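You operate a simulated robot arm through the tools that you are given. There is no shell and no other tool.

You run a simulated two-armed robot. Do the job below in one go: nothing can be reset, and whatever is moved stays where it is left.

## Task
Brush the top of the blue printed block with the grease it names.
Fine: work on the black block mat; brush back in its pot, block on the yellow block mat. A coat counts when it lies all over at full strength: go over it till it gets no stronger.

It is judged by the outcome, as a careful person would: the job done as asked, and still so three seconds after it is handed in. It fails if anything else is knocked over, pushed out of place, dropped, spilled or broken.

## Robot
Two 7-joint arms with two-finger parallel grippers on one trunk that stands fixed in place. Base frame: the origin is at the foot of the trunk, x ahead of it, y to its left, z up. Readings come in m, degrees, newtons and seconds.
The left shoulder is at [0.05, 0.209, 1.271], the right one opposite. With the tool pointing down near the work surface each hand reaches from about 0.1 to 0.9 m from the base axis, measured 20 degrees to its own side. Payload 4.4 kg a hand.
The tool frame of a hand sits at the grasp point between the pads (the TCP): z along the fingers, y along the line on which they close. The tips reach 0.023 m beyond it. Largest opening 0.094 m; finger width 0.038, thickness 0.01; the body of the gripper, 0.054 by 0.096 m, starts 0.039 m behind the TCP.
Orientation is that of the tool frame in the base frame, as [roll, pitch, yaw] about the fixed x, y, z axes, in that order (R = Rz(yaw) Ry(pitch) Rx(roll)). With the fingers straight down and closing along the base's y, the tool's x points along the base's -x, its y along +y and its z along -z.

## Interface
- The arms move only by the tool servo_tool. It takes "left_targets", "right_targets" or both (then of equal length, played together; a hand with none holds still); each is a list of rows, each an object of numbers (a shift or turn left out is 0, a gripper value left out holds the last): "jaw": the finger opening in m, from 0 to 0.094; "dx", "dy", "dz": the shift along the base's x, y, z in units of 40 mm (1.0 is 40 mm); "rx", "ry", "rz": the turn, a rotation vector about the base's x, y, z in units of 5 degrees (1.0 is 5 degrees). In form: [{"jaw": .., "dx": .., "dy": .., "dz": .., "rx": .., "ry": .., "rz": ..}, ...]. A call has 1 to 20 rows; each row shifts and turns the commanded pose from where the row before left it. A call with a number of a shift or a turn outside -1 to 1 is refused whole. Rows are played at 5 a second. More than 0.05 m and 8.6 degrees between two rows, or a gripper value outside its range, and nothing of the call is played. Where a pose cannot be reached the arm comes as near as it can. A force on the tool above 40 N (or 10 N above the force at the start of the call, whichever is more), or a blocked arm, ends the call early, and 0.2 s more pass. Each finger travels about 0.108 m/s and halts on what it meets, pressing with about 21 N; the grip force reading is that of the motor and also rises with nothing between the fingers. The clock runs only during rows and for 0.2 s after the last one: add rows that do not move to give the fingers time. The reply holds the time, the measured pose of the TCP, the force on the tool along the base axes, the opening and the grip force, in the units named above and with some noise, with the torque about the TCP (base axes, N m) and any sound that the robot's microphone picked up, and new pictures: "pictures" is both (left out), scene, wrist or none (wrist: the cameras of the hands that moved).
- Cameras (640 x 400 px; columns grow to the right, rows downward): "scene" is now at [0.1351, 0.0605, 1.4584]; the picture's right is [0.67, -0.74, 0.00], its down [-0.31, -0.28, -0.91] and it looks along [0.67, 0.61, -0.42] (base axes); focal length 267 px, centre (320, 200). "left" rides on the left gripper at [0.086, -0.016, -0.075] in its tool frame; the picture's right is [0.18, 0.98, 0.00], its down [-0.58, 0.11, -0.81] and it looks along [-0.79, 0.15, 0.59] (tool axes); focal length 243 px, centre (320, 200). "right" rides on the right gripper at [0.086, 0.016, -0.074] in its tool frame; the picture's right is [-0.18, 0.98, 0.00], its down [-0.58, -0.11, -0.81] and it looks along [-0.79, -0.15, 0.59] (tool axes); focal length 243 px, centre (320, 200). There is no depth. A picture from a camera that has moved, and an enlarged one, comes with that camera's place and axes in the base frame and with its lens.
- lift_body(by): slides the trunk up (or, below 0, down) by that many m; the arms and the scene camera ride with it, the base frame stays. It gives what a move gives, with no picture.
- aim_head(pan, tilt): turns the head with the scene camera to pan (to the left, within 80 degrees either way) and tilt (down, from -29 to 69), counted from straight ahead of the robot. It gives what a move gives, and a new picture of the scene camera.
- enlarge(camera, box): a new picture of the part [left, top, right, bottom] of that camera's present view, enlarged. The clock stands still meanwhile.
- hand_in(): hands the job in; it is judged then, once.

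Nothing tells you positions but the pictures and the camera data. Unless the task says otherwise, let go and move clear before handing in.

The tools are called after "Request:" by a JSON object that holds its "api" and its "payload". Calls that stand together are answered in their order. servo_tool: Moves the arms, as the interface text tells. Its arguments: {"type":"object","properties":{"left_targets":{"type":"array","items":{"type":"object","properties":{"jaw":{"type":"number"},"dx":{"type":"number"},"dy":{"type":"number"},"dz":{"type":"number"},"rx":{"type":"number"},"ry":{"type":"number"},"rz":{"type":"number"}}}},"right_targets":{"type":"array","items":{"type":"object","properties":{"jaw":{"type":"number"},"dx":{"type":"number"},"dy":{"type":"number"},"dz":{"type":"number"},"rx":{"type":"number"},"ry":{"type":"number"},"rz":{"type":"number"}}}},"pictures":{"type":"string","enum":["both","scene","wrist","none"]}},"required":[]} The other tools are called the same way: lift_body (by) slides the trunk up or down; aim_head (pan, tilt) turns the head that bears the scene camera; enlarge (camera, box) takes an enlarged picture of a part of a camera's view; hand_in () hands the job in.

At the start:

```text
t: 0.0
left_tool_pos: [0.3509, 0.4582, 1.352]
left_ee_rot: [179.9, 0.1, 180.0]
left_contact_force: [-0.2, -0.2, 0.1]
left_wrist_torque: [0.01, -0.02, -0.01]
left_opening: 0.0941
left_grasp_force: 0.1
right_tool_pos: [0.4306, 0.0418, 1.3088]
right_ee_rot: [180.0, 0.1, 180.0]
right_contact_force: [-1.0, 0.3, 0.7]
right_wrist_torque: [0.0, -0.01, 0.0]
right_opening: 0.094
right_grasp_force: 0.0
trunk travel left (down, up): [-0.35, 0.213]
head pan, tilt: [42.1, 24.8]
```

scene: 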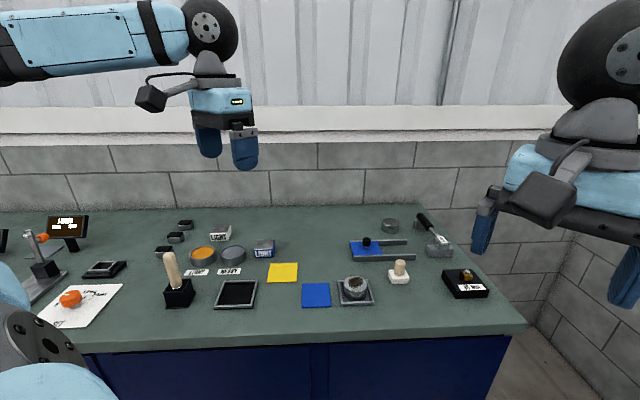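
right: 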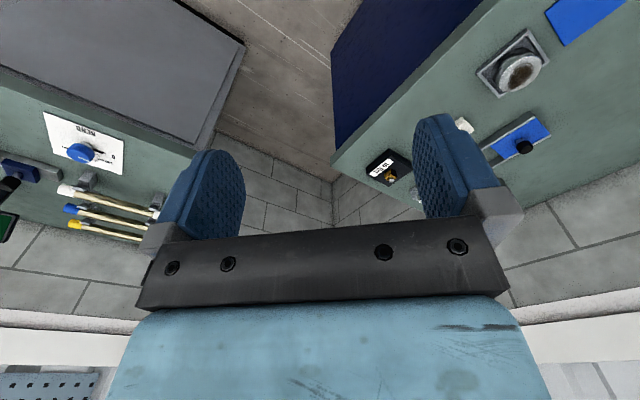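
left: 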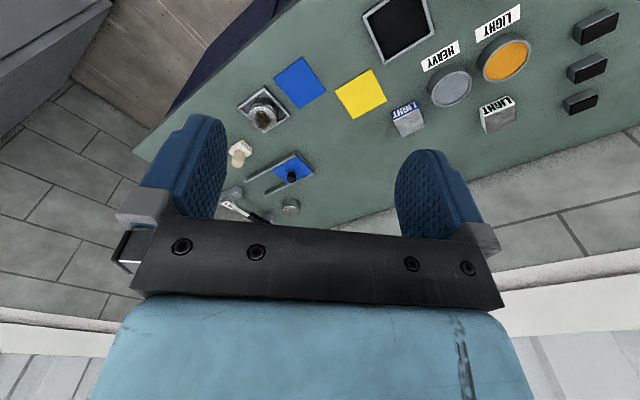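

I see a bench with two grease pots (one orange, one grey, with labels), a printed block with a blue face, a white one, a black mat, a yellow mat, a blue mat and several other things. I'll look closer before moving anything.

Request:
{"api": "enlarge", "payload": {"camera": "scene", "box": [140, 210, 300, 310]}}

Request:
{"api": "enlarge", "payload": {"camera": "scene", "box": [300, 200, 500, 325]}}

Request:
{"api": "enlarge", "payload": {"camera": "left", "box": [340, 0, 640, 187]}}

Request:
{"api": "enlarge", "payload": {"camera": "scene", "box": [0, 200, 200, 325]}}

```text
4.00 times, centred on (220, 260) of scene
camera zoom: at [0.1351, 0.0605, 1.4584], right [0.67, -0.74, 0.0], down [-0.31, -0.28, -0.91], along [0.67, 0.61, -0.42], focal length 1069 px, centre (720, -40)
```

zoom: 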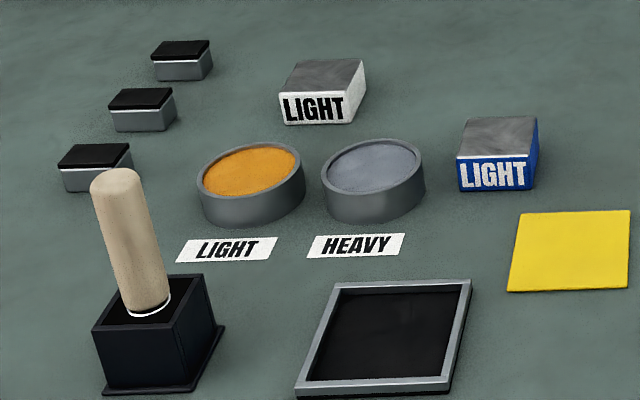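

```text
3.20 times, centred on (400, 262) of scene
camera zoom: at [0.1351, 0.0605, 1.4584], right [0.67, -0.74, 0.0], down [-0.31, -0.28, -0.91], along [0.67, 0.61, -0.42], focal length 855 px, centre (64, 0)
```

zoom: 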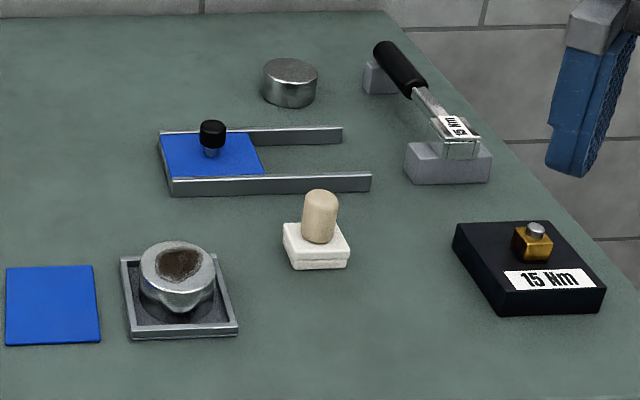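

```text
2.13 times, centred on (490, 94) of left
camera zoom: at [0.2653, 0.441, 1.4246], right [-0.18, 0.98, 0.0], down [0.58, 0.11, 0.81], along [0.79, 0.15, -0.59], focal length 518 px, centre (-43, 427)
```

zoom: 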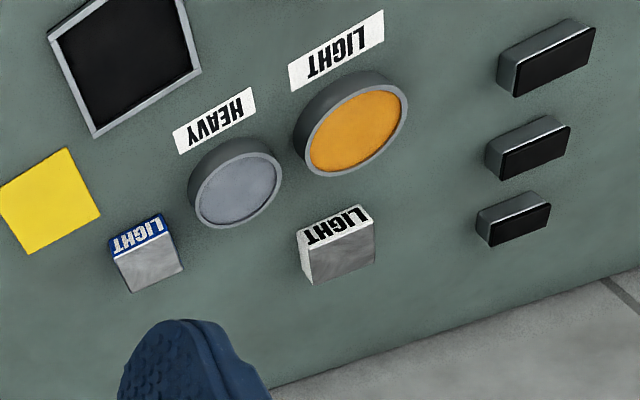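

```text
3.20 times, centred on (100, 262) of scene
camera zoom: at [0.1351, 0.0605, 1.4584], right [0.67, -0.74, 0.0], down [-0.31, -0.28, -0.91], along [0.67, 0.61, -0.42], focal length 855 px, centre (1024, 0)
```

zoom: 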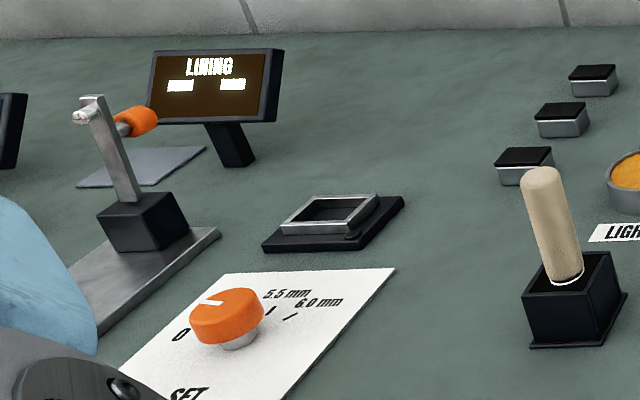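

The blue block is marked LIGHT, and the pot labelled LIGHT holds the orange grease. The brush stands in a black pot to the left of the framed black mat. I'll zoom in for accurate measurements.

Request:
{"api": "enlarge", "payload": {"camera": "scene", "box": [150, 245, 230, 315]}}

Request:
{"api": "enlarge", "payload": {"camera": "scene", "box": [240, 230, 304, 290]}}

Request:
{"api": "enlarge", "payload": {"camera": "scene", "box": [180, 230, 260, 280]}}

Request:
{"api": "enlarge", "payload": {"camera": "scene", "box": [200, 270, 280, 320]}}

Request:
{"api": "enlarge", "payload": {"camera": "left", "box": [330, 0, 550, 140]}}

```text
5.71 times, centred on (190, 280) of scene
camera zoom: at [0.1351, 0.0605, 1.4584], right [0.67, -0.74, 0.0], down [-0.31, -0.28, -0.91], along [0.67, 0.61, -0.42], focal length 1527 px, centre (1063, -257)
```

zoom: 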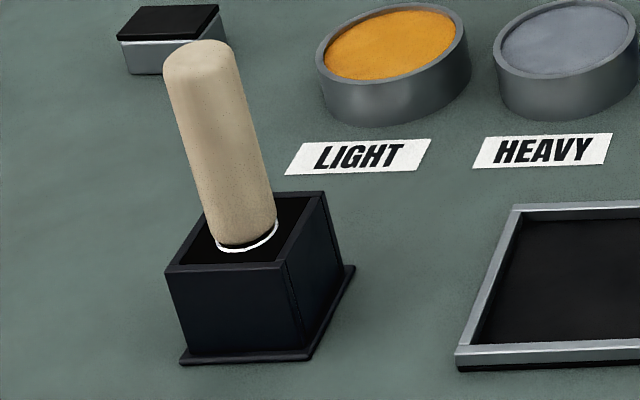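

```text
6.67 times, centred on (272, 260) of scene
camera zoom: at [0.1351, 0.0605, 1.4584], right [0.67, -0.74, 0.0], down [-0.31, -0.28, -0.91], along [0.67, 0.61, -0.42], focal length 1781 px, centre (640, -200)
```

zoom: 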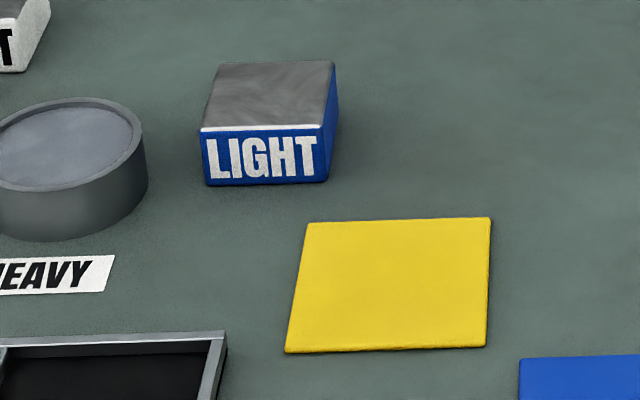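

```text
8.00 times, centred on (220, 255) of scene
camera zoom: at [0.1351, 0.0605, 1.4584], right [0.67, -0.74, 0.0], down [-0.31, -0.28, -0.91], along [0.67, 0.61, -0.42], focal length 2138 px, centre (1120, -240)
```

zoom: 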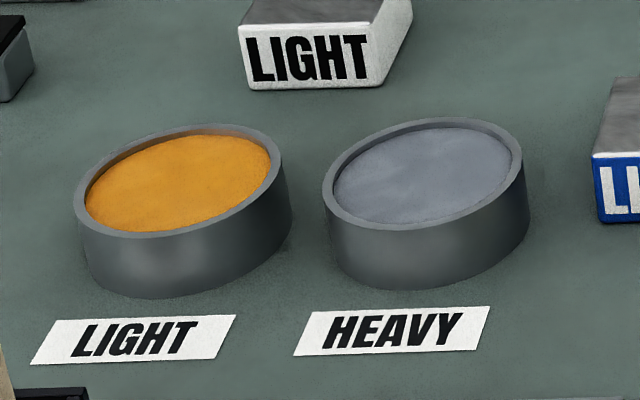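

```text
8.00 times, centred on (240, 295) of scene
camera zoom: at [0.1351, 0.0605, 1.4584], right [0.67, -0.74, 0.0], down [-0.31, -0.28, -0.91], along [0.67, 0.61, -0.42], focal length 2138 px, centre (960, -560)
```

zoom: 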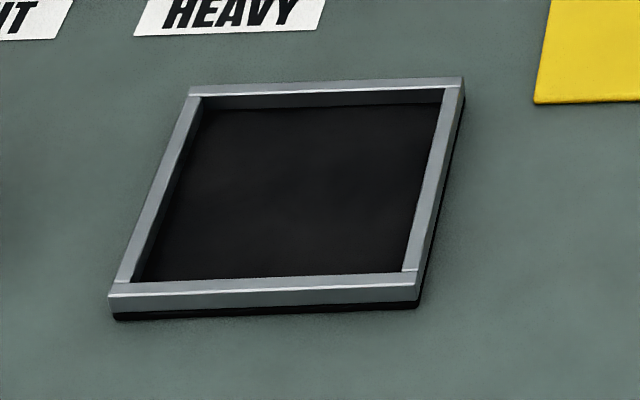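

```text
2.86 times, centred on (440, 70) of left
camera zoom: at [0.2653, 0.441, 1.4246], right [-0.18, 0.98, 0.0], down [0.58, 0.11, 0.81], along [0.79, 0.15, -0.59], focal length 693 px, centre (-23, 571)
```

zoom: 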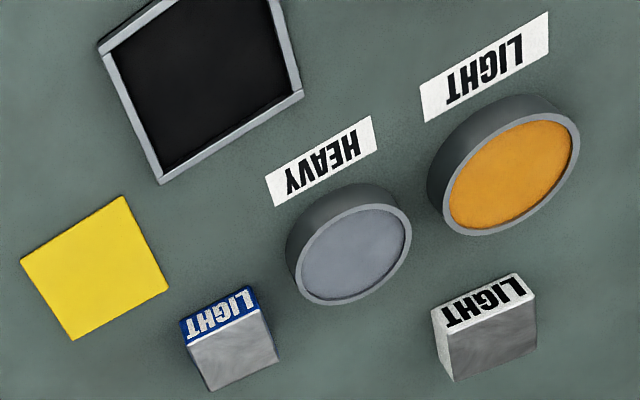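

Everything seems laid out at about 45° to the base axes. The table is near z≈0.90, the blue block near (0.58, 0.72), the black mat near (0.40, 0.61), the yellow mat near (0.55, 0.59), the brush near (0.29, 0.715) and the orange pot near (0.417, 0.84). I'll turn the left hand 45° and move it high over the block to check these positions.

Request:
{"api": "servo_tool", "payload": {"left_targets": [{"dx": 0.55, "dy": 0.63, "dz": -0.5, "rz": 0.9}, {"dx": 0.55, "dy": 0.63, "dz": -0.5, "rz": 0.9}, {"dx": 0.55, "dy": 0.63, "dz": -0.5, "rz": 0.9}, {"dx": 0.55, "dy": 0.63, "dz": -0.5, "rz": 0.9}, {"dx": 0.55, "dy": 0.63, "dz": -0.5, "rz": 0.9}, {"dx": 0.55, "dy": 0.63, "dz": -0.5, "rz": 0.9}, {"dx": 0.55, "dy": 0.63, "dz": -0.5, "rz": 0.9}, {"dx": 0.55, "dy": 0.63, "dz": -0.5, "rz": 0.9}, {"dx": 0.55, "dy": 0.63, "dz": -0.5, "rz": 0.9}, {"dx": 0.55, "dy": 0.63, "dz": -0.5, "rz": 0.9}, {}], "pictures": "both"}}

```text
t: 2.4
left_tool_pos: [0.5703, 0.7095, 1.1525]
left_ee_rot: [-179.9, 0.0, -135.0]
left_contact_force: [-0.5, -0.4, -0.2]
left_wrist_torque: [0.0, 0.0, -0.04]
left_opening: 0.0942
left_grasp_force: 0.2
right_tool_pos: [0.4287, 0.0426, 1.31]
right_ee_rot: [180.0, 0.2, -179.9]
right_contact_force: [-0.4, -0.1, 0.1]
right_wrist_torque: [-0.01, -0.02, -0.05]
right_opening: 0.0939
right_grasp_force: 0.1
trunk travel left (down, up): [-0.35, 0.213]
head pan, tilt: [42.1, 24.8]
camera scene: at [0.1341, 0.06, 1.4585], right [0.67, -0.74, 0.0], down [-0.31, -0.28, -0.91], along [0.67, 0.61, -0.42], focal length 267 px, centre (320, 200)
camera left: at [0.5215, 0.6361, 1.2253], right [-0.83, 0.56, 0.0], down [0.33, 0.49, 0.81], along [0.46, 0.67, -0.59], focal length 243 px, centre (320, 200)
```

scene: 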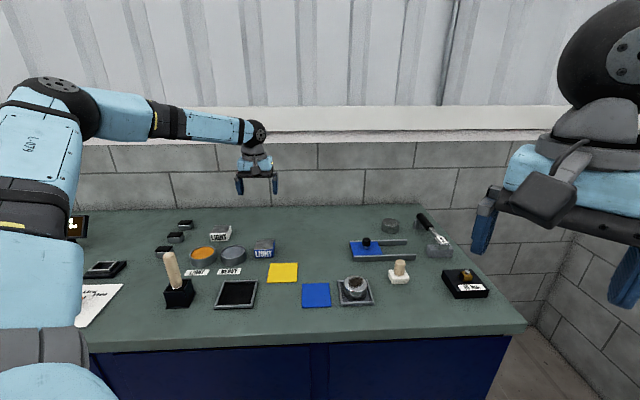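
left: 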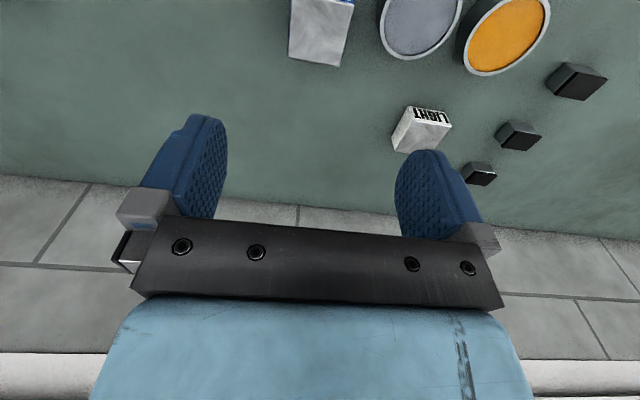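

The hand is above the block area. I'll zoom in on the block with the wrist camera to refine where it is.

Request:
{"api": "enlarge", "payload": {"camera": "left", "box": [260, 0, 560, 180]}}

Request:
{"api": "enlarge", "payload": {"camera": "scene", "box": [225, 165, 305, 265]}}

```text
2.13 times, centred on (410, 90) of left
camera zoom: at [0.5215, 0.6361, 1.2253], right [-0.83, 0.56, 0.0], down [0.33, 0.49, 0.81], along [0.46, 0.67, -0.59], focal length 518 px, centre (128, 435)
```

zoom: 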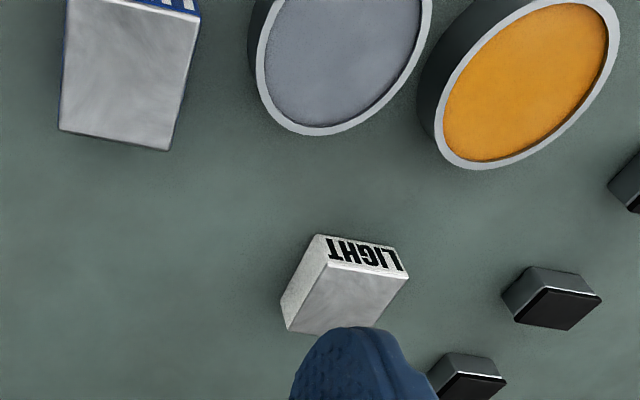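

```text
4.00 times, centred on (265, 215) of scene
camera zoom: at [0.1341, 0.06, 1.4585], right [0.67, -0.74, 0.0], down [-0.31, -0.28, -0.91], along [0.67, 0.61, -0.42], focal length 1069 px, centre (540, 140)
```

zoom: 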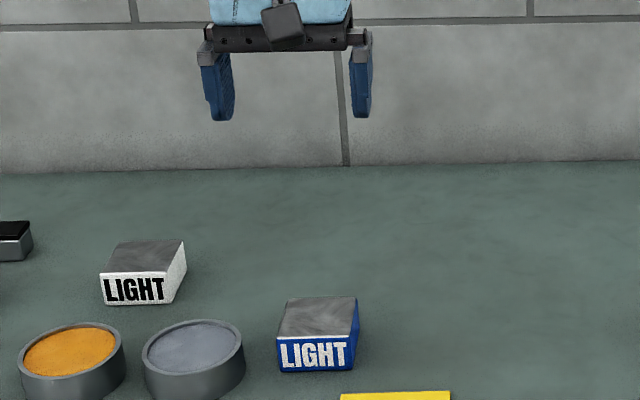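

The wrist and scene views agree: the block centre is near (0.580, 0.719), 6 cm square and about 3.4 cm tall, turned about 46°. I'll lower with the jaw at 0.082 to just above it and check.

Request:
{"api": "servo_tool", "payload": {"left_targets": [{"jaw": 0.082, "dx": 0.05, "dy": 0.04, "dz": -0.85, "rz": 0.04}, {"dx": 0.05, "dy": 0.04, "dz": -0.85, "rz": 0.04}, {"dx": 0.05, "dy": 0.04, "dz": -0.85, "rz": 0.04}, {"dx": 0.05, "dy": 0.04, "dz": -0.85, "rz": 0.04}, {"dx": 0.05, "dy": 0.04, "dz": -0.85, "rz": 0.04}, {}]}}

Request:
{"api": "enlarge", "payload": {"camera": "scene", "box": [225, 205, 305, 265]}}

```text
t: 3.8
left_tool_pos: [0.5797, 0.719, 0.9821]
left_ee_rot: [-180.0, 0.1, -134.0]
left_contact_force: [-0.3, -0.7, -0.6]
left_wrist_torque: [-0.01, 0.0, -0.01]
left_opening: 0.082
left_grasp_force: 0.1
right_tool_pos: [0.4295, 0.0418, 1.308]
right_ee_rot: [180.0, 0.0, -179.9]
right_contact_force: [-0.7, 0.1, -0.5]
right_wrist_torque: [0.0, 0.0, 0.0]
right_opening: 0.0939
right_grasp_force: 0.1
trunk travel left (down, up): [-0.35, 0.213]
head pan, tilt: [42.1, 24.8]
camera scene: at [0.1345, 0.0601, 1.4585], right [0.67, -0.74, 0.0], down [-0.31, -0.28, -0.91], along [0.67, 0.61, -0.42], focal length 267 px, centre (320, 200)
camera left: at [0.5321, 0.6437, 1.0554], right [-0.83, 0.55, 0.0], down [0.32, 0.49, 0.81], along [0.44, 0.67, -0.59], focal length 243 px, centre (320, 200)
```

scene: 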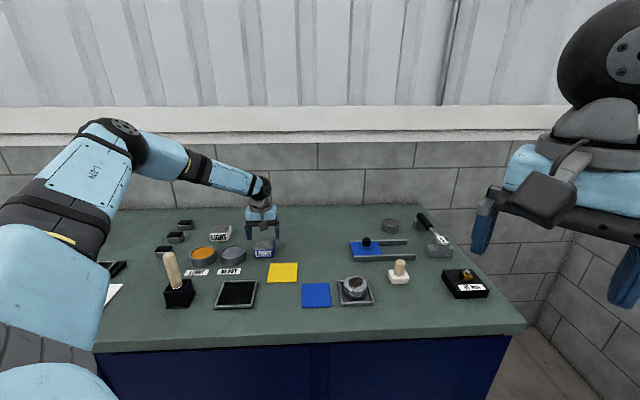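
left: 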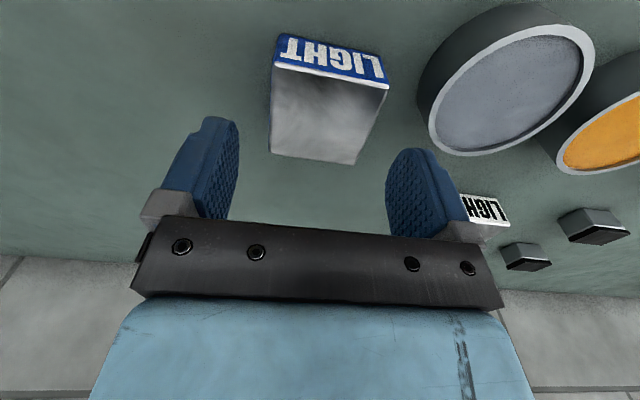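

```text
6.67 times, centred on (265, 235) of scene
camera zoom: at [0.1345, 0.0601, 1.4585], right [0.67, -0.74, 0.0], down [-0.31, -0.28, -0.91], along [0.67, 0.61, -0.42], focal length 1781 px, centre (687, -33)
```

zoom: 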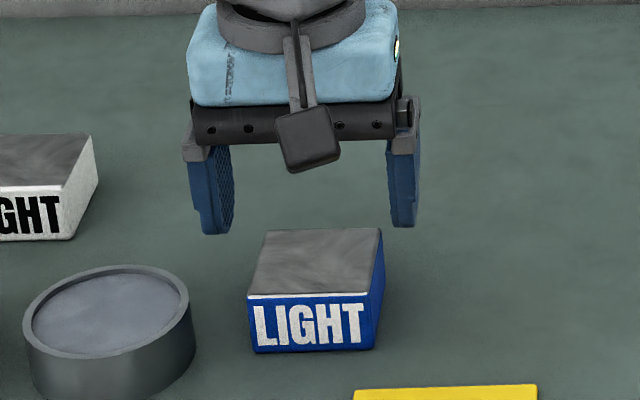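

The block is centred under the jaw. I'll go down, close on its sides and check the grip.

Request:
{"api": "servo_tool", "payload": {"left_targets": [{"dz": -0.6}, {"dz": -0.67}, {}, {"jaw": 0.04}, {}, {}, {}], "pictures": "wrist"}}

Request:
{"api": "enlarge", "payload": {"camera": "scene", "box": [225, 205, 305, 265]}}

```text
t: 5.4
left_tool_pos: [0.5813, 0.7198, 0.9329]
left_ee_rot: [-179.9, 0.1, -133.9]
left_contact_force: [1.6, 0.3, 2.3]
left_wrist_torque: [0.12, -0.13, 0.02]
left_opening: 0.0621
left_grasp_force: 21.4
right_tool_pos: [0.4307, 0.0422, 1.3086]
right_ee_rot: [179.9, 0.0, 180.0]
right_contact_force: [0.3, 0.1, -0.3]
right_wrist_torque: [-0.02, 0.01, -0.01]
right_opening: 0.0939
right_grasp_force: 0.0
trunk travel left (down, up): [-0.35, 0.213]
head pan, tilt: [42.1, 24.8]
camera left: at [0.5333, 0.644, 1.0051], right [-0.83, 0.55, 0.0], down [0.32, 0.49, 0.81], along [0.44, 0.67, -0.59], focal length 243 px, centre (320, 200)
```

left: 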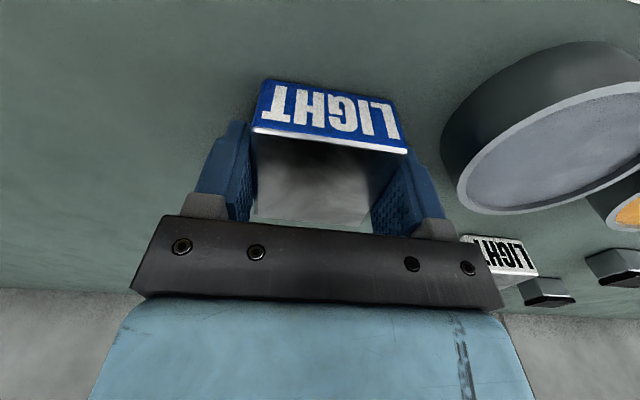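

```text
6.67 times, centred on (265, 235) of scene
camera zoom: at [0.135, 0.0603, 1.4584], right [0.67, -0.74, 0.0], down [-0.31, -0.28, -0.91], along [0.67, 0.61, -0.42], focal length 1781 px, centre (687, -33)
```

zoom: 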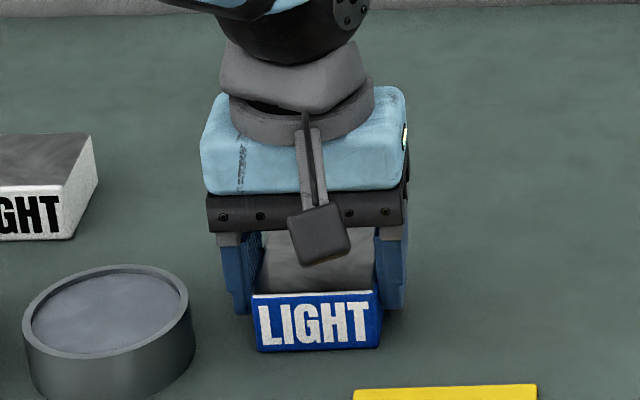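

The grip is firm at a 0.062 opening. I'll lift the block and carry it over the black mat centre at about (0.403, 0.614), then look before lowering.

Request:
{"api": "servo_tool", "payload": {"left_targets": [{"dz": 0.4}, {"dz": 0.8}, {"dz": 0.8}, {"dz": 0.3, "dx": -0.35, "dy": -0.2}, {"dx": -0.65, "dy": -0.38, "rz": -0.05}, {"dx": -0.75, "dy": -0.44, "rz": -0.05}, {"dx": -0.75, "dy": -0.44, "rz": -0.05}, {"dx": -0.75, "dy": -0.44, "rz": -0.05}, {"dx": -0.75, "dy": -0.44}, {"dx": -0.455, "dy": -0.265}, {}], "pictures": "both"}}

Request:
{"api": "enlarge", "payload": {"camera": "scene", "box": [190, 240, 280, 320]}}

```text
t: 7.8
left_tool_pos: [0.4025, 0.6164, 1.0213]
left_ee_rot: [179.9, -0.1, -135.0]
left_contact_force: [-0.8, -0.9, -4.0]
left_wrist_torque: [0.01, 0.03, -0.02]
left_opening: 0.0616
left_grasp_force: 20.9
right_tool_pos: [0.4316, 0.0436, 1.3084]
right_ee_rot: [-180.0, -0.1, -180.0]
right_contact_force: [0.5, 0.5, -0.3]
right_wrist_torque: [0.0, 0.03, -0.02]
right_opening: 0.094
right_grasp_force: 0.0
trunk travel left (down, up): [-0.35, 0.213]
head pan, tilt: [42.1, 24.8]
camera scene: at [0.1359, 0.0613, 1.4582], right [0.67, -0.74, 0.0], down [-0.31, -0.28, -0.91], along [0.67, 0.61, -0.42], focal length 267 px, centre (320, 200)
camera left: at [0.3545, 0.5424, 1.0942], right [-0.83, 0.56, 0.0], down [0.33, 0.49, 0.81], along [0.45, 0.67, -0.59], focal length 243 px, centre (320, 200)
```

scene: 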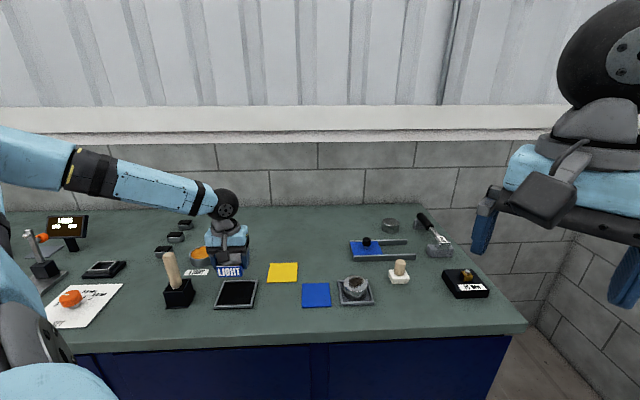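
left: 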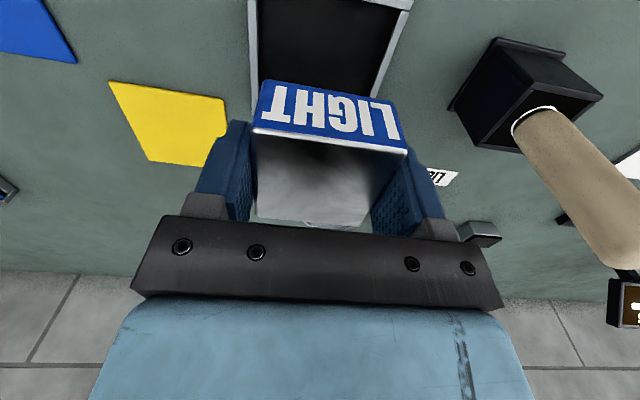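

```text
5.00 times, centred on (235, 280) of scene
camera zoom: at [0.1359, 0.0613, 1.4582], right [0.67, -0.74, 0.0], down [-0.31, -0.28, -0.91], along [0.67, 0.61, -0.42], focal length 1336 px, centre (745, -200)
```

zoom: 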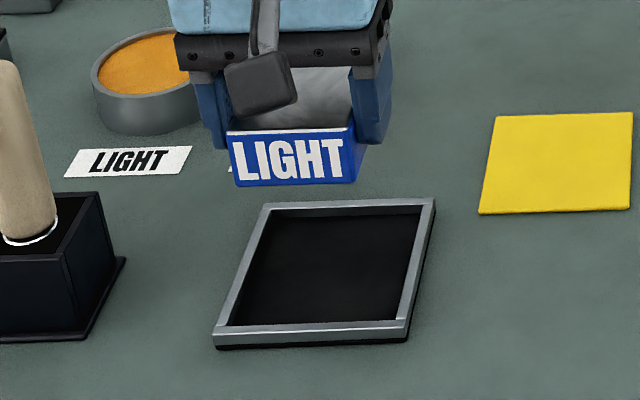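

The block lines up with the mat. I'll lower it to just above the mat floor, then feel for contact in small steps.

Request:
{"api": "servo_tool", "payload": {"left_targets": [{"dz": -0.7}, {"dz": -0.7}, {"dz": -0.45}, {"dz": -0.15}, {}], "pictures": "wrist"}}

Request:
{"api": "enlarge", "payload": {"camera": "scene", "box": [200, 255, 280, 315]}}

```text
t: 9.0
left_tool_pos: [0.4031, 0.6146, 0.9422]
left_ee_rot: [179.9, 0.1, -134.9]
left_contact_force: [-0.6, -0.2, -3.3]
left_wrist_torque: [0.01, 0.0, 0.02]
left_opening: 0.0621
left_grasp_force: 21.2
right_tool_pos: [0.4305, 0.0421, 1.3085]
right_ee_rot: [-179.9, -0.1, 179.9]
right_contact_force: [-0.2, -0.8, 0.9]
right_wrist_torque: [-0.05, 0.0, 0.0]
right_opening: 0.0942
right_grasp_force: 0.1
trunk travel left (down, up): [-0.35, 0.213]
head pan, tilt: [42.1, 24.8]
camera left: at [0.3546, 0.5402, 1.0149], right [-0.83, 0.56, 0.0], down [0.33, 0.49, 0.81], along [0.46, 0.67, -0.59], focal length 243 px, centre (320, 200)
```

left: 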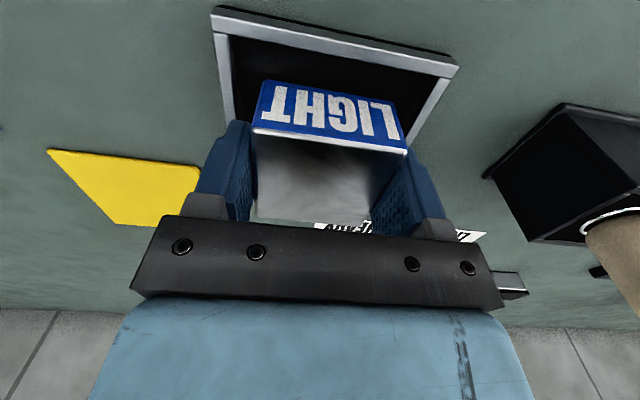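

```text
6.67 times, centred on (240, 285) of scene
camera zoom: at [0.1353, 0.0606, 1.4583], right [0.67, -0.74, 0.0], down [-0.31, -0.28, -0.91], along [0.67, 0.61, -0.42], focal length 1781 px, centre (853, -367)
```

zoom: 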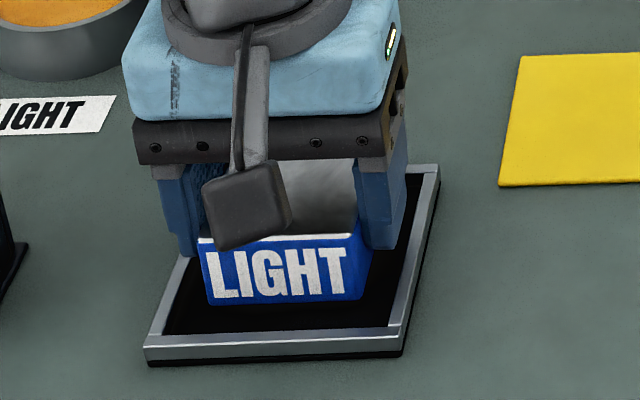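

It's centred inside the frame and about a centimetre above the mat. I'll step down while watching the force.

Request:
{"api": "servo_tool", "payload": {"left_targets": [{"dz": -0.06}, {"dz": -0.05}, {}], "pictures": "none"}}

Request:
{"api": "servo_tool", "payload": {"left_targets": [{"dz": -0.04}, {}], "pictures": "none"}}

Request:
{"api": "servo_tool", "payload": {"left_targets": [{"dz": -0.04}, {}], "pictures": "none"}}

```text
t: 9.8
left_tool_pos: [0.4039, 0.6153, 0.9367]
left_ee_rot: [-180.0, -0.1, -135.0]
left_contact_force: [-0.6, -0.1, -3.1]
left_wrist_torque: [0.02, -0.02, 0.0]
left_opening: 0.0621
left_grasp_force: 21.0
right_tool_pos: [0.4308, 0.042, 1.3074]
right_ee_rot: [180.0, 0.1, -180.0]
right_contact_force: [0.0, 0.8, 0.1]
right_wrist_torque: [-0.02, -0.04, -0.01]
right_opening: 0.094
right_grasp_force: 0.0
trunk travel left (down, up): [-0.35, 0.213]
head pan, tilt: [42.1, 24.8]
```

```text
t: 10.4
left_tool_pos: [0.403, 0.6149, 0.9361]
left_ee_rot: [179.9, 0.1, -134.9]
left_contact_force: [0.1, -0.2, -4.6]
left_wrist_torque: [-0.01, 0.03, 0.03]
left_opening: 0.0618
left_grasp_force: 20.6
right_tool_pos: [0.4305, 0.0429, 1.3084]
right_ee_rot: [179.9, -0.1, 180.0]
right_contact_force: [1.2, 0.1, 0.3]
right_wrist_torque: [0.04, 0.0, 0.03]
right_opening: 0.0939
right_grasp_force: 0.0
trunk travel left (down, up): [-0.35, 0.213]
head pan, tilt: [42.1, 24.8]
```

```text
t: 11.0
left_tool_pos: [0.403, 0.6161, 0.9357]
left_ee_rot: [180.0, 0.2, -135.0]
left_contact_force: [-1.6, 2.5, 6.1]
left_wrist_torque: [-0.08, -0.23, 0.03]
left_opening: 0.062
left_grasp_force: 20.8
right_tool_pos: [0.4302, 0.0422, 1.309]
right_ee_rot: [179.9, 0.0, -180.0]
right_contact_force: [-0.4, 0.7, 0.7]
right_wrist_torque: [-0.01, 0.03, -0.01]
right_opening: 0.0941
right_grasp_force: 0.1
trunk travel left (down, up): [-0.35, 0.213]
head pan, tilt: [42.1, 24.8]
```

Contact: the block rests on the mat floor. I'll open the jaw and lift straight up.

Request:
{"api": "servo_tool", "payload": {"left_targets": [{"jaw": 0.076}, {}, {"dz": 0.3}, {"dz": 0.8}, {"dz": 1.0}, {"dz": 1.0}, {}], "pictures": "both"}}

Request:
{"api": "enlarge", "payload": {"camera": "scene", "box": [200, 255, 280, 315]}}

```text
t: 12.6
left_tool_pos: [0.4017, 0.6154, 1.0592]
left_ee_rot: [180.0, 0.0, -135.0]
left_contact_force: [-0.2, -0.1, 0.1]
left_wrist_torque: [-0.02, 0.04, 0.01]
left_opening: 0.0762
left_grasp_force: 0.0
right_tool_pos: [0.4308, 0.0424, 1.3088]
right_ee_rot: [180.0, 0.0, -180.0]
right_contact_force: [0.4, 0.1, -0.2]
right_wrist_torque: [-0.01, 0.02, -0.01]
right_opening: 0.0939
right_grasp_force: 0.0
trunk travel left (down, up): [-0.35, 0.213]
head pan, tilt: [42.1, 24.8]
camera scene: at [0.1356, 0.0612, 1.4582], right [0.67, -0.74, 0.0], down [-0.31, -0.28, -0.91], along [0.67, 0.61, -0.42], focal length 267 px, centre (320, 200)
camera left: at [0.3542, 0.5414, 1.1319], right [-0.83, 0.56, 0.0], down [0.33, 0.49, 0.81], along [0.46, 0.67, -0.59], focal length 243 px, centre (320, 200)
```

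scene: 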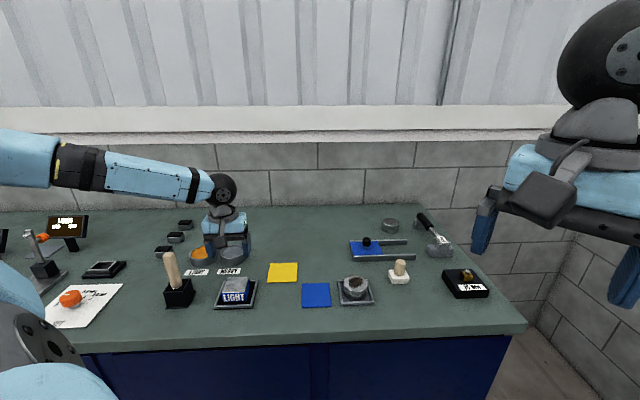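
left: 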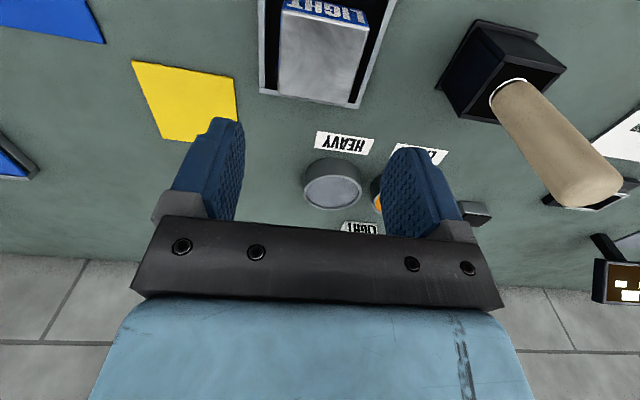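

```text
6.67 times, centred on (240, 285) of scene
camera zoom: at [0.1356, 0.0612, 1.4582], right [0.67, -0.74, 0.0], down [-0.31, -0.28, -0.91], along [0.67, 0.61, -0.42], focal length 1781 px, centre (853, -367)
```

zoom: 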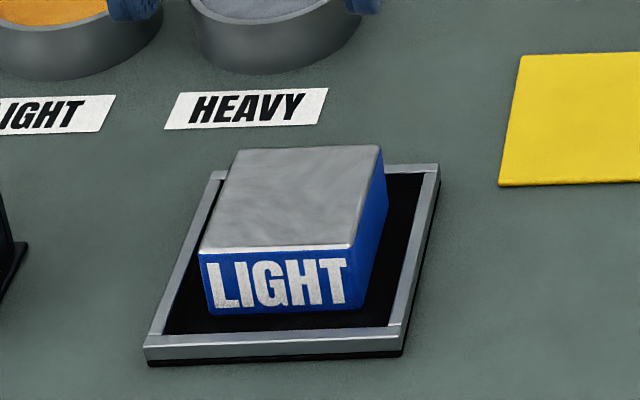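

The block sits neatly on the black mat. Next is the brush, so I'll measure its handle in both views.

Request:
{"api": "enlarge", "payload": {"camera": "left", "box": [420, 10, 640, 220]}}

Request:
{"api": "enlarge", "payload": {"camera": "scene", "box": [150, 245, 214, 315]}}

```text
1.90 times, centred on (530, 115) of left
camera zoom: at [0.3542, 0.5414, 1.1319], right [-0.83, 0.56, 0.0], down [0.33, 0.49, 0.81], along [0.46, 0.67, -0.59], focal length 462 px, centre (-80, 362)
```

zoom: 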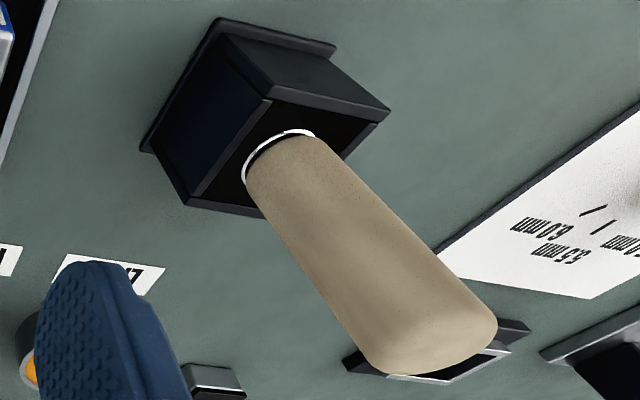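

```text
5.71 times, centred on (182, 280) of scene
camera zoom: at [0.1356, 0.0612, 1.4582], right [0.67, -0.74, 0.0], down [-0.31, -0.28, -0.91], along [0.67, 0.61, -0.42], focal length 1527 px, centre (1109, -257)
```

zoom: 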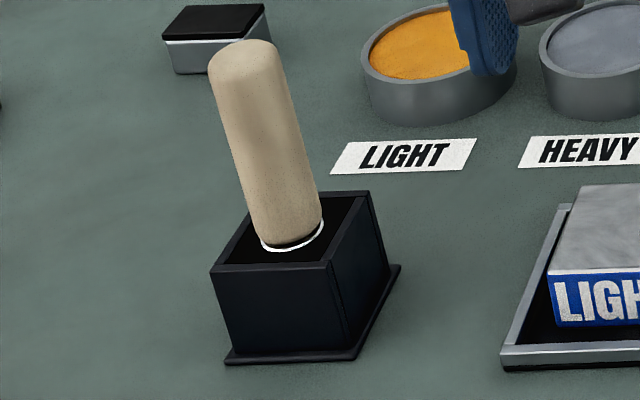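

Both views put the handle upright at about (0.289, 0.714), with its top near 1.05 and about 33 mm across. I'll raise the hand, go over it, and check before lowering.

Request:
{"api": "servo_tool", "payload": {"left_targets": [{"jaw": 0.08, "dz": 0.75}, {"dz": 0.85}, {"dx": -0.5, "dy": 0.44}, {"dx": -0.78, "dy": 0.69}, {"dx": -0.78, "dy": 0.69}, {"dx": -0.5, "dy": 0.44}, {"dx": -0.285, "dy": 0.245}, {}], "pictures": "both"}}

Request:
{"api": "enlarge", "payload": {"camera": "scene", "box": [140, 215, 220, 315]}}

```text
t: 14.4
left_tool_pos: [0.2893, 0.7157, 1.1229]
left_ee_rot: [180.0, 0.0, -135.0]
left_contact_force: [-0.1, 0.0, 0.2]
left_wrist_torque: [0.0, 0.01, -0.02]
left_opening: 0.0803
left_grasp_force: 0.0
right_tool_pos: [0.4304, 0.0417, 1.3085]
right_ee_rot: [180.0, 0.0, -180.0]
right_contact_force: [-0.1, -0.3, 0.3]
right_wrist_torque: [0.0, 0.03, 0.0]
right_opening: 0.0943
right_grasp_force: 0.1
trunk travel left (down, up): [-0.35, 0.213]
head pan, tilt: [42.1, 24.8]
camera scene: at [0.1354, 0.0606, 1.4583], right [0.67, -0.74, 0.0], down [-0.31, -0.28, -0.91], along [0.67, 0.61, -0.42], focal length 267 px, centre (320, 200)
camera left: at [0.2396, 0.6413, 1.196], right [-0.83, 0.56, 0.0], down [0.33, 0.49, 0.81], along [0.46, 0.67, -0.59], focal length 243 px, centre (320, 200)
```

scene: 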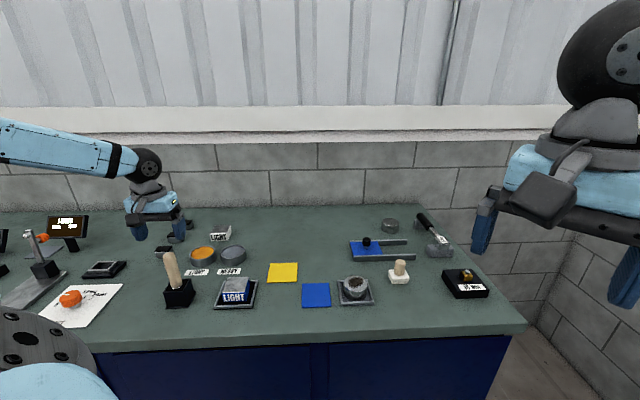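
left: 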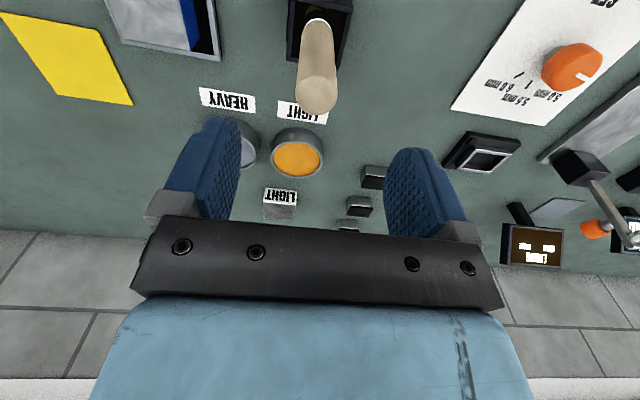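

```text
4.00 times, centred on (180, 265) of scene
camera zoom: at [0.1354, 0.0606, 1.4583], right [0.67, -0.74, 0.0], down [-0.31, -0.28, -0.91], along [0.67, 0.61, -0.42], focal length 1069 px, centre (880, -60)
```

zoom: 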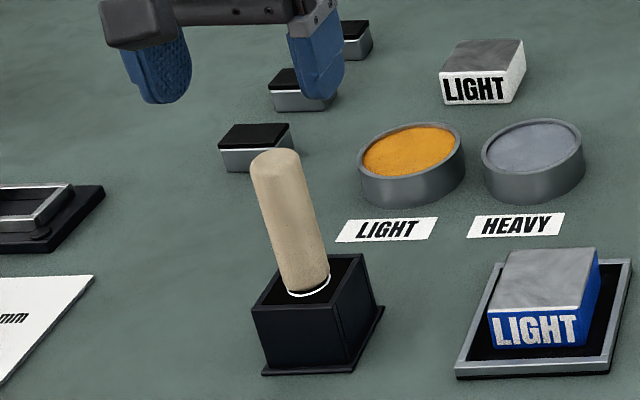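

The hand is above the handle. I'll shift about 2 mm and lower to grip its upper part.

Request:
{"api": "servo_tool", "payload": {"left_targets": [{"dx": 0.05, "dy": -0.04, "dz": -0.7}, {"dz": -0.7}, {"dz": -0.65}, {"dz": -0.47}, {}], "pictures": "both"}}

Request:
{"api": "enlarge", "payload": {"camera": "scene", "box": [140, 215, 220, 315]}}

```text
t: 15.6
left_tool_pos: [0.2904, 0.713, 1.022]
left_ee_rot: [179.9, 0.1, -135.0]
left_contact_force: [-0.2, 0.0, -0.2]
left_wrist_torque: [-0.02, -0.03, 0.0]
left_opening: 0.0802
left_grasp_force: 0.0
right_tool_pos: [0.4301, 0.0418, 1.3091]
right_ee_rot: [-179.9, -0.1, -179.9]
right_contact_force: [1.0, 0.5, 0.1]
right_wrist_torque: [0.02, 0.01, 0.02]
right_opening: 0.0939
right_grasp_force: 0.0
trunk travel left (down, up): [-0.35, 0.213]
head pan, tilt: [42.1, 24.8]
camera scene: at [0.1348, 0.06, 1.4584], right [0.67, -0.74, 0.0], down [-0.31, -0.28, -0.91], along [0.67, 0.61, -0.42], focal length 267 px, centre (320, 200)
camera left: at [0.2417, 0.6384, 1.0953], right [-0.83, 0.56, 0.0], down [0.33, 0.49, 0.81], along [0.46, 0.67, -0.59], focal length 243 px, centre (320, 200)
```

scene: 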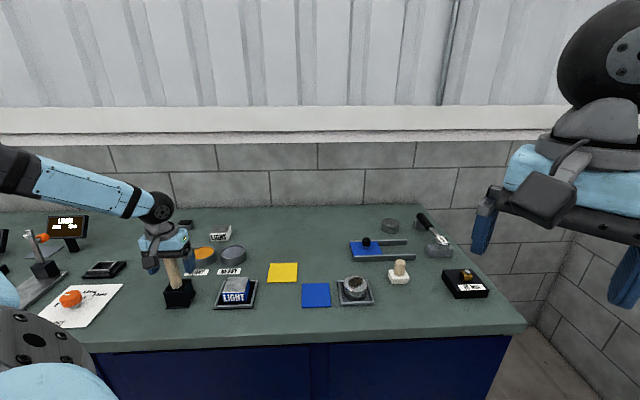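
left: 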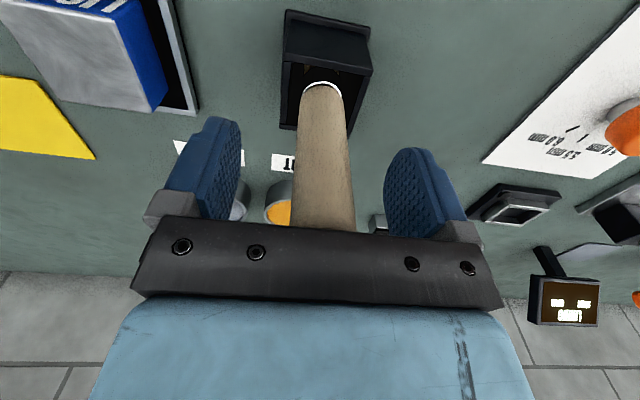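

```text
4.00 times, centred on (180, 265) of scene
camera zoom: at [0.1348, 0.06, 1.4584], right [0.67, -0.74, 0.0], down [-0.31, -0.28, -0.91], along [0.67, 0.61, -0.42], focal length 1069 px, centre (880, -60)
```

zoom: 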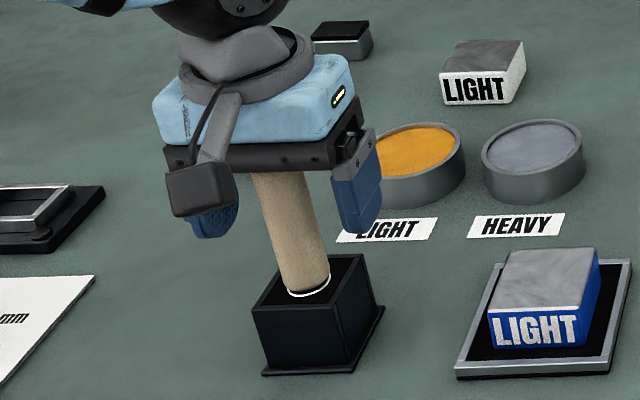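

The handle sits midway between the fingers. I'll close on it and test with a small lift.

Request:
{"api": "servo_tool", "payload": {"left_targets": [{"jaw": 0.01}, {}, {}, {}, {"dz": 0.3}, {"dz": 0.7}, {}], "pictures": "both"}}

Request:
{"api": "enlarge", "payload": {"camera": "scene", "box": [140, 215, 220, 315]}}

```text
t: 17.2
left_tool_pos: [0.291, 0.7138, 1.0629]
left_ee_rot: [-180.0, -0.1, -135.1]
left_contact_force: [-0.6, 0.6, -0.3]
left_wrist_torque: [-0.06, 0.04, -0.02]
left_opening: 0.0271
left_grasp_force: 20.8
right_tool_pos: [0.4319, 0.0443, 1.3079]
right_ee_rot: [-180.0, 0.0, 180.0]
right_contact_force: [0.2, 0.6, 0.1]
right_wrist_torque: [0.0, 0.02, 0.05]
right_opening: 0.0939
right_grasp_force: 0.2
trunk travel left (down, up): [-0.35, 0.213]
head pan, tilt: [42.1, 24.8]
camera scene: at [0.1356, 0.0614, 1.4582], right [0.67, -0.74, 0.0], down [-0.31, -0.28, -0.91], along [0.67, 0.61, -0.42], focal length 267 px, centre (320, 200)
camera left: at [0.2428, 0.6395, 1.1355], right [-0.83, 0.56, 0.0], down [0.33, 0.49, 0.81], along [0.46, 0.67, -0.59], focal length 243 px, centre (320, 200)
```

scene: 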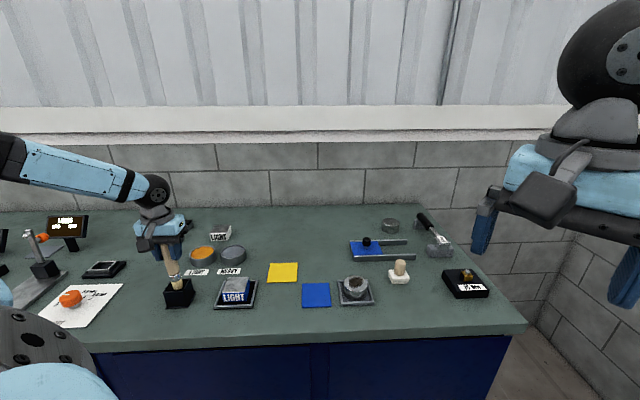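
left: 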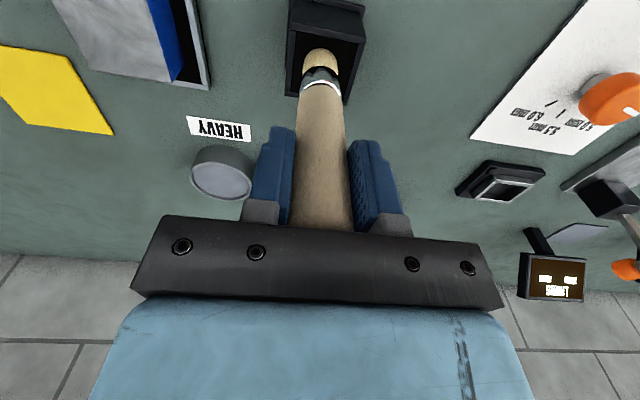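

```text
4.00 times, centred on (180, 265) of scene
camera zoom: at [0.1356, 0.0614, 1.4582], right [0.67, -0.74, 0.0], down [-0.31, -0.28, -0.91], along [0.67, 0.61, -0.42], focal length 1069 px, centre (880, -60)
```

zoom: 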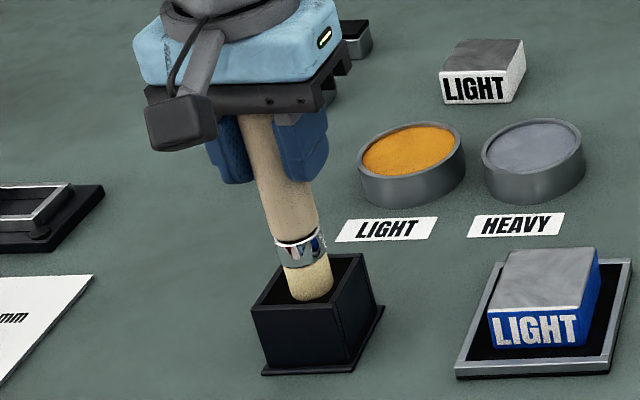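

The brush lifts cleanly; it has a metal ferrule and round pale bristles. I'll raise it clear of the pot to measure the bristle tip.

Request:
{"api": "servo_tool", "payload": {"left_targets": [{"dz": 0.8}, {"dz": 0.9}, {}], "pictures": "both"}}

Request:
{"api": "enlarge", "payload": {"camera": "scene", "box": [140, 215, 220, 315]}}

Request:
{"api": "enlarge", "payload": {"camera": "left", "box": [240, 0, 400, 240]}}

```text
t: 18.0
left_tool_pos: [0.2917, 0.7141, 1.1309]
left_ee_rot: [180.0, 0.0, -135.0]
left_contact_force: [0.3, 0.3, -1.0]
left_wrist_torque: [0.01, 0.02, -0.04]
left_opening: 0.0275
left_grasp_force: 21.0
right_tool_pos: [0.4306, 0.0431, 1.3099]
right_ee_rot: [-179.9, 0.1, 179.9]
right_contact_force: [1.0, 0.8, -0.4]
right_wrist_torque: [0.03, 0.02, -0.03]
right_opening: 0.0939
right_grasp_force: 0.1
trunk travel left (down, up): [-0.35, 0.213]
head pan, tilt: [42.1, 24.8]
camera scene: at [0.1355, 0.0611, 1.4583], right [0.67, -0.74, 0.0], down [-0.31, -0.28, -0.91], along [0.67, 0.61, -0.42], focal length 267 px, centre (320, 200)
camera left: at [0.2428, 0.6396, 1.2041], right [-0.83, 0.56, 0.0], down [0.33, 0.49, 0.81], along [0.46, 0.67, -0.59], focal length 243 px, centre (320, 200)
```

scene: 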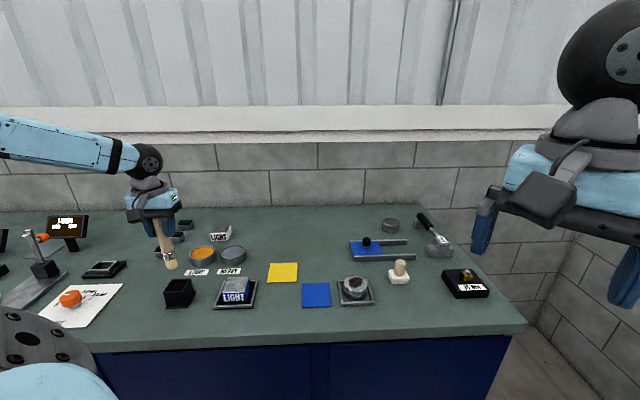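
left: 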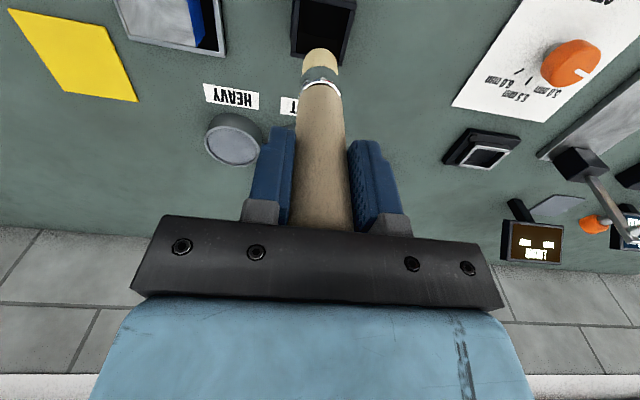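

```text
4.00 times, centred on (180, 265) of scene
camera zoom: at [0.1355, 0.0611, 1.4583], right [0.67, -0.74, 0.0], down [-0.31, -0.28, -0.91], along [0.67, 0.61, -0.42], focal length 1069 px, centre (880, -60)
```

zoom: 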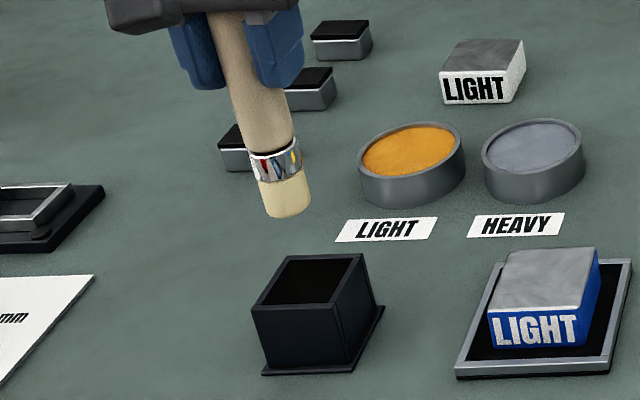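

```text
1.67 times, centred on (320, 120) of left
camera zoom: at [0.2428, 0.6396, 1.2041], right [-0.83, 0.56, 0.0], down [0.33, 0.49, 0.81], along [0.46, 0.67, -0.59], focal length 404 px, centre (320, 333)
```

zoom: 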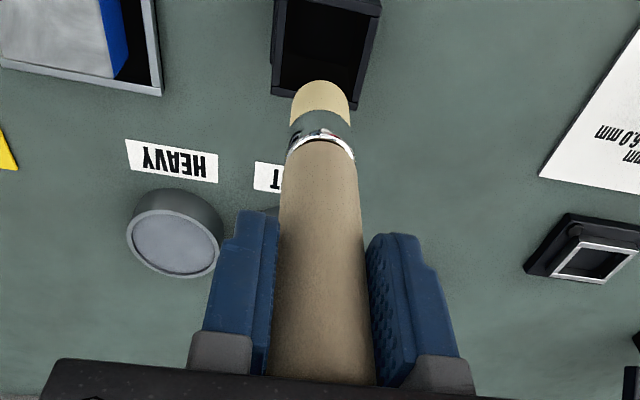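

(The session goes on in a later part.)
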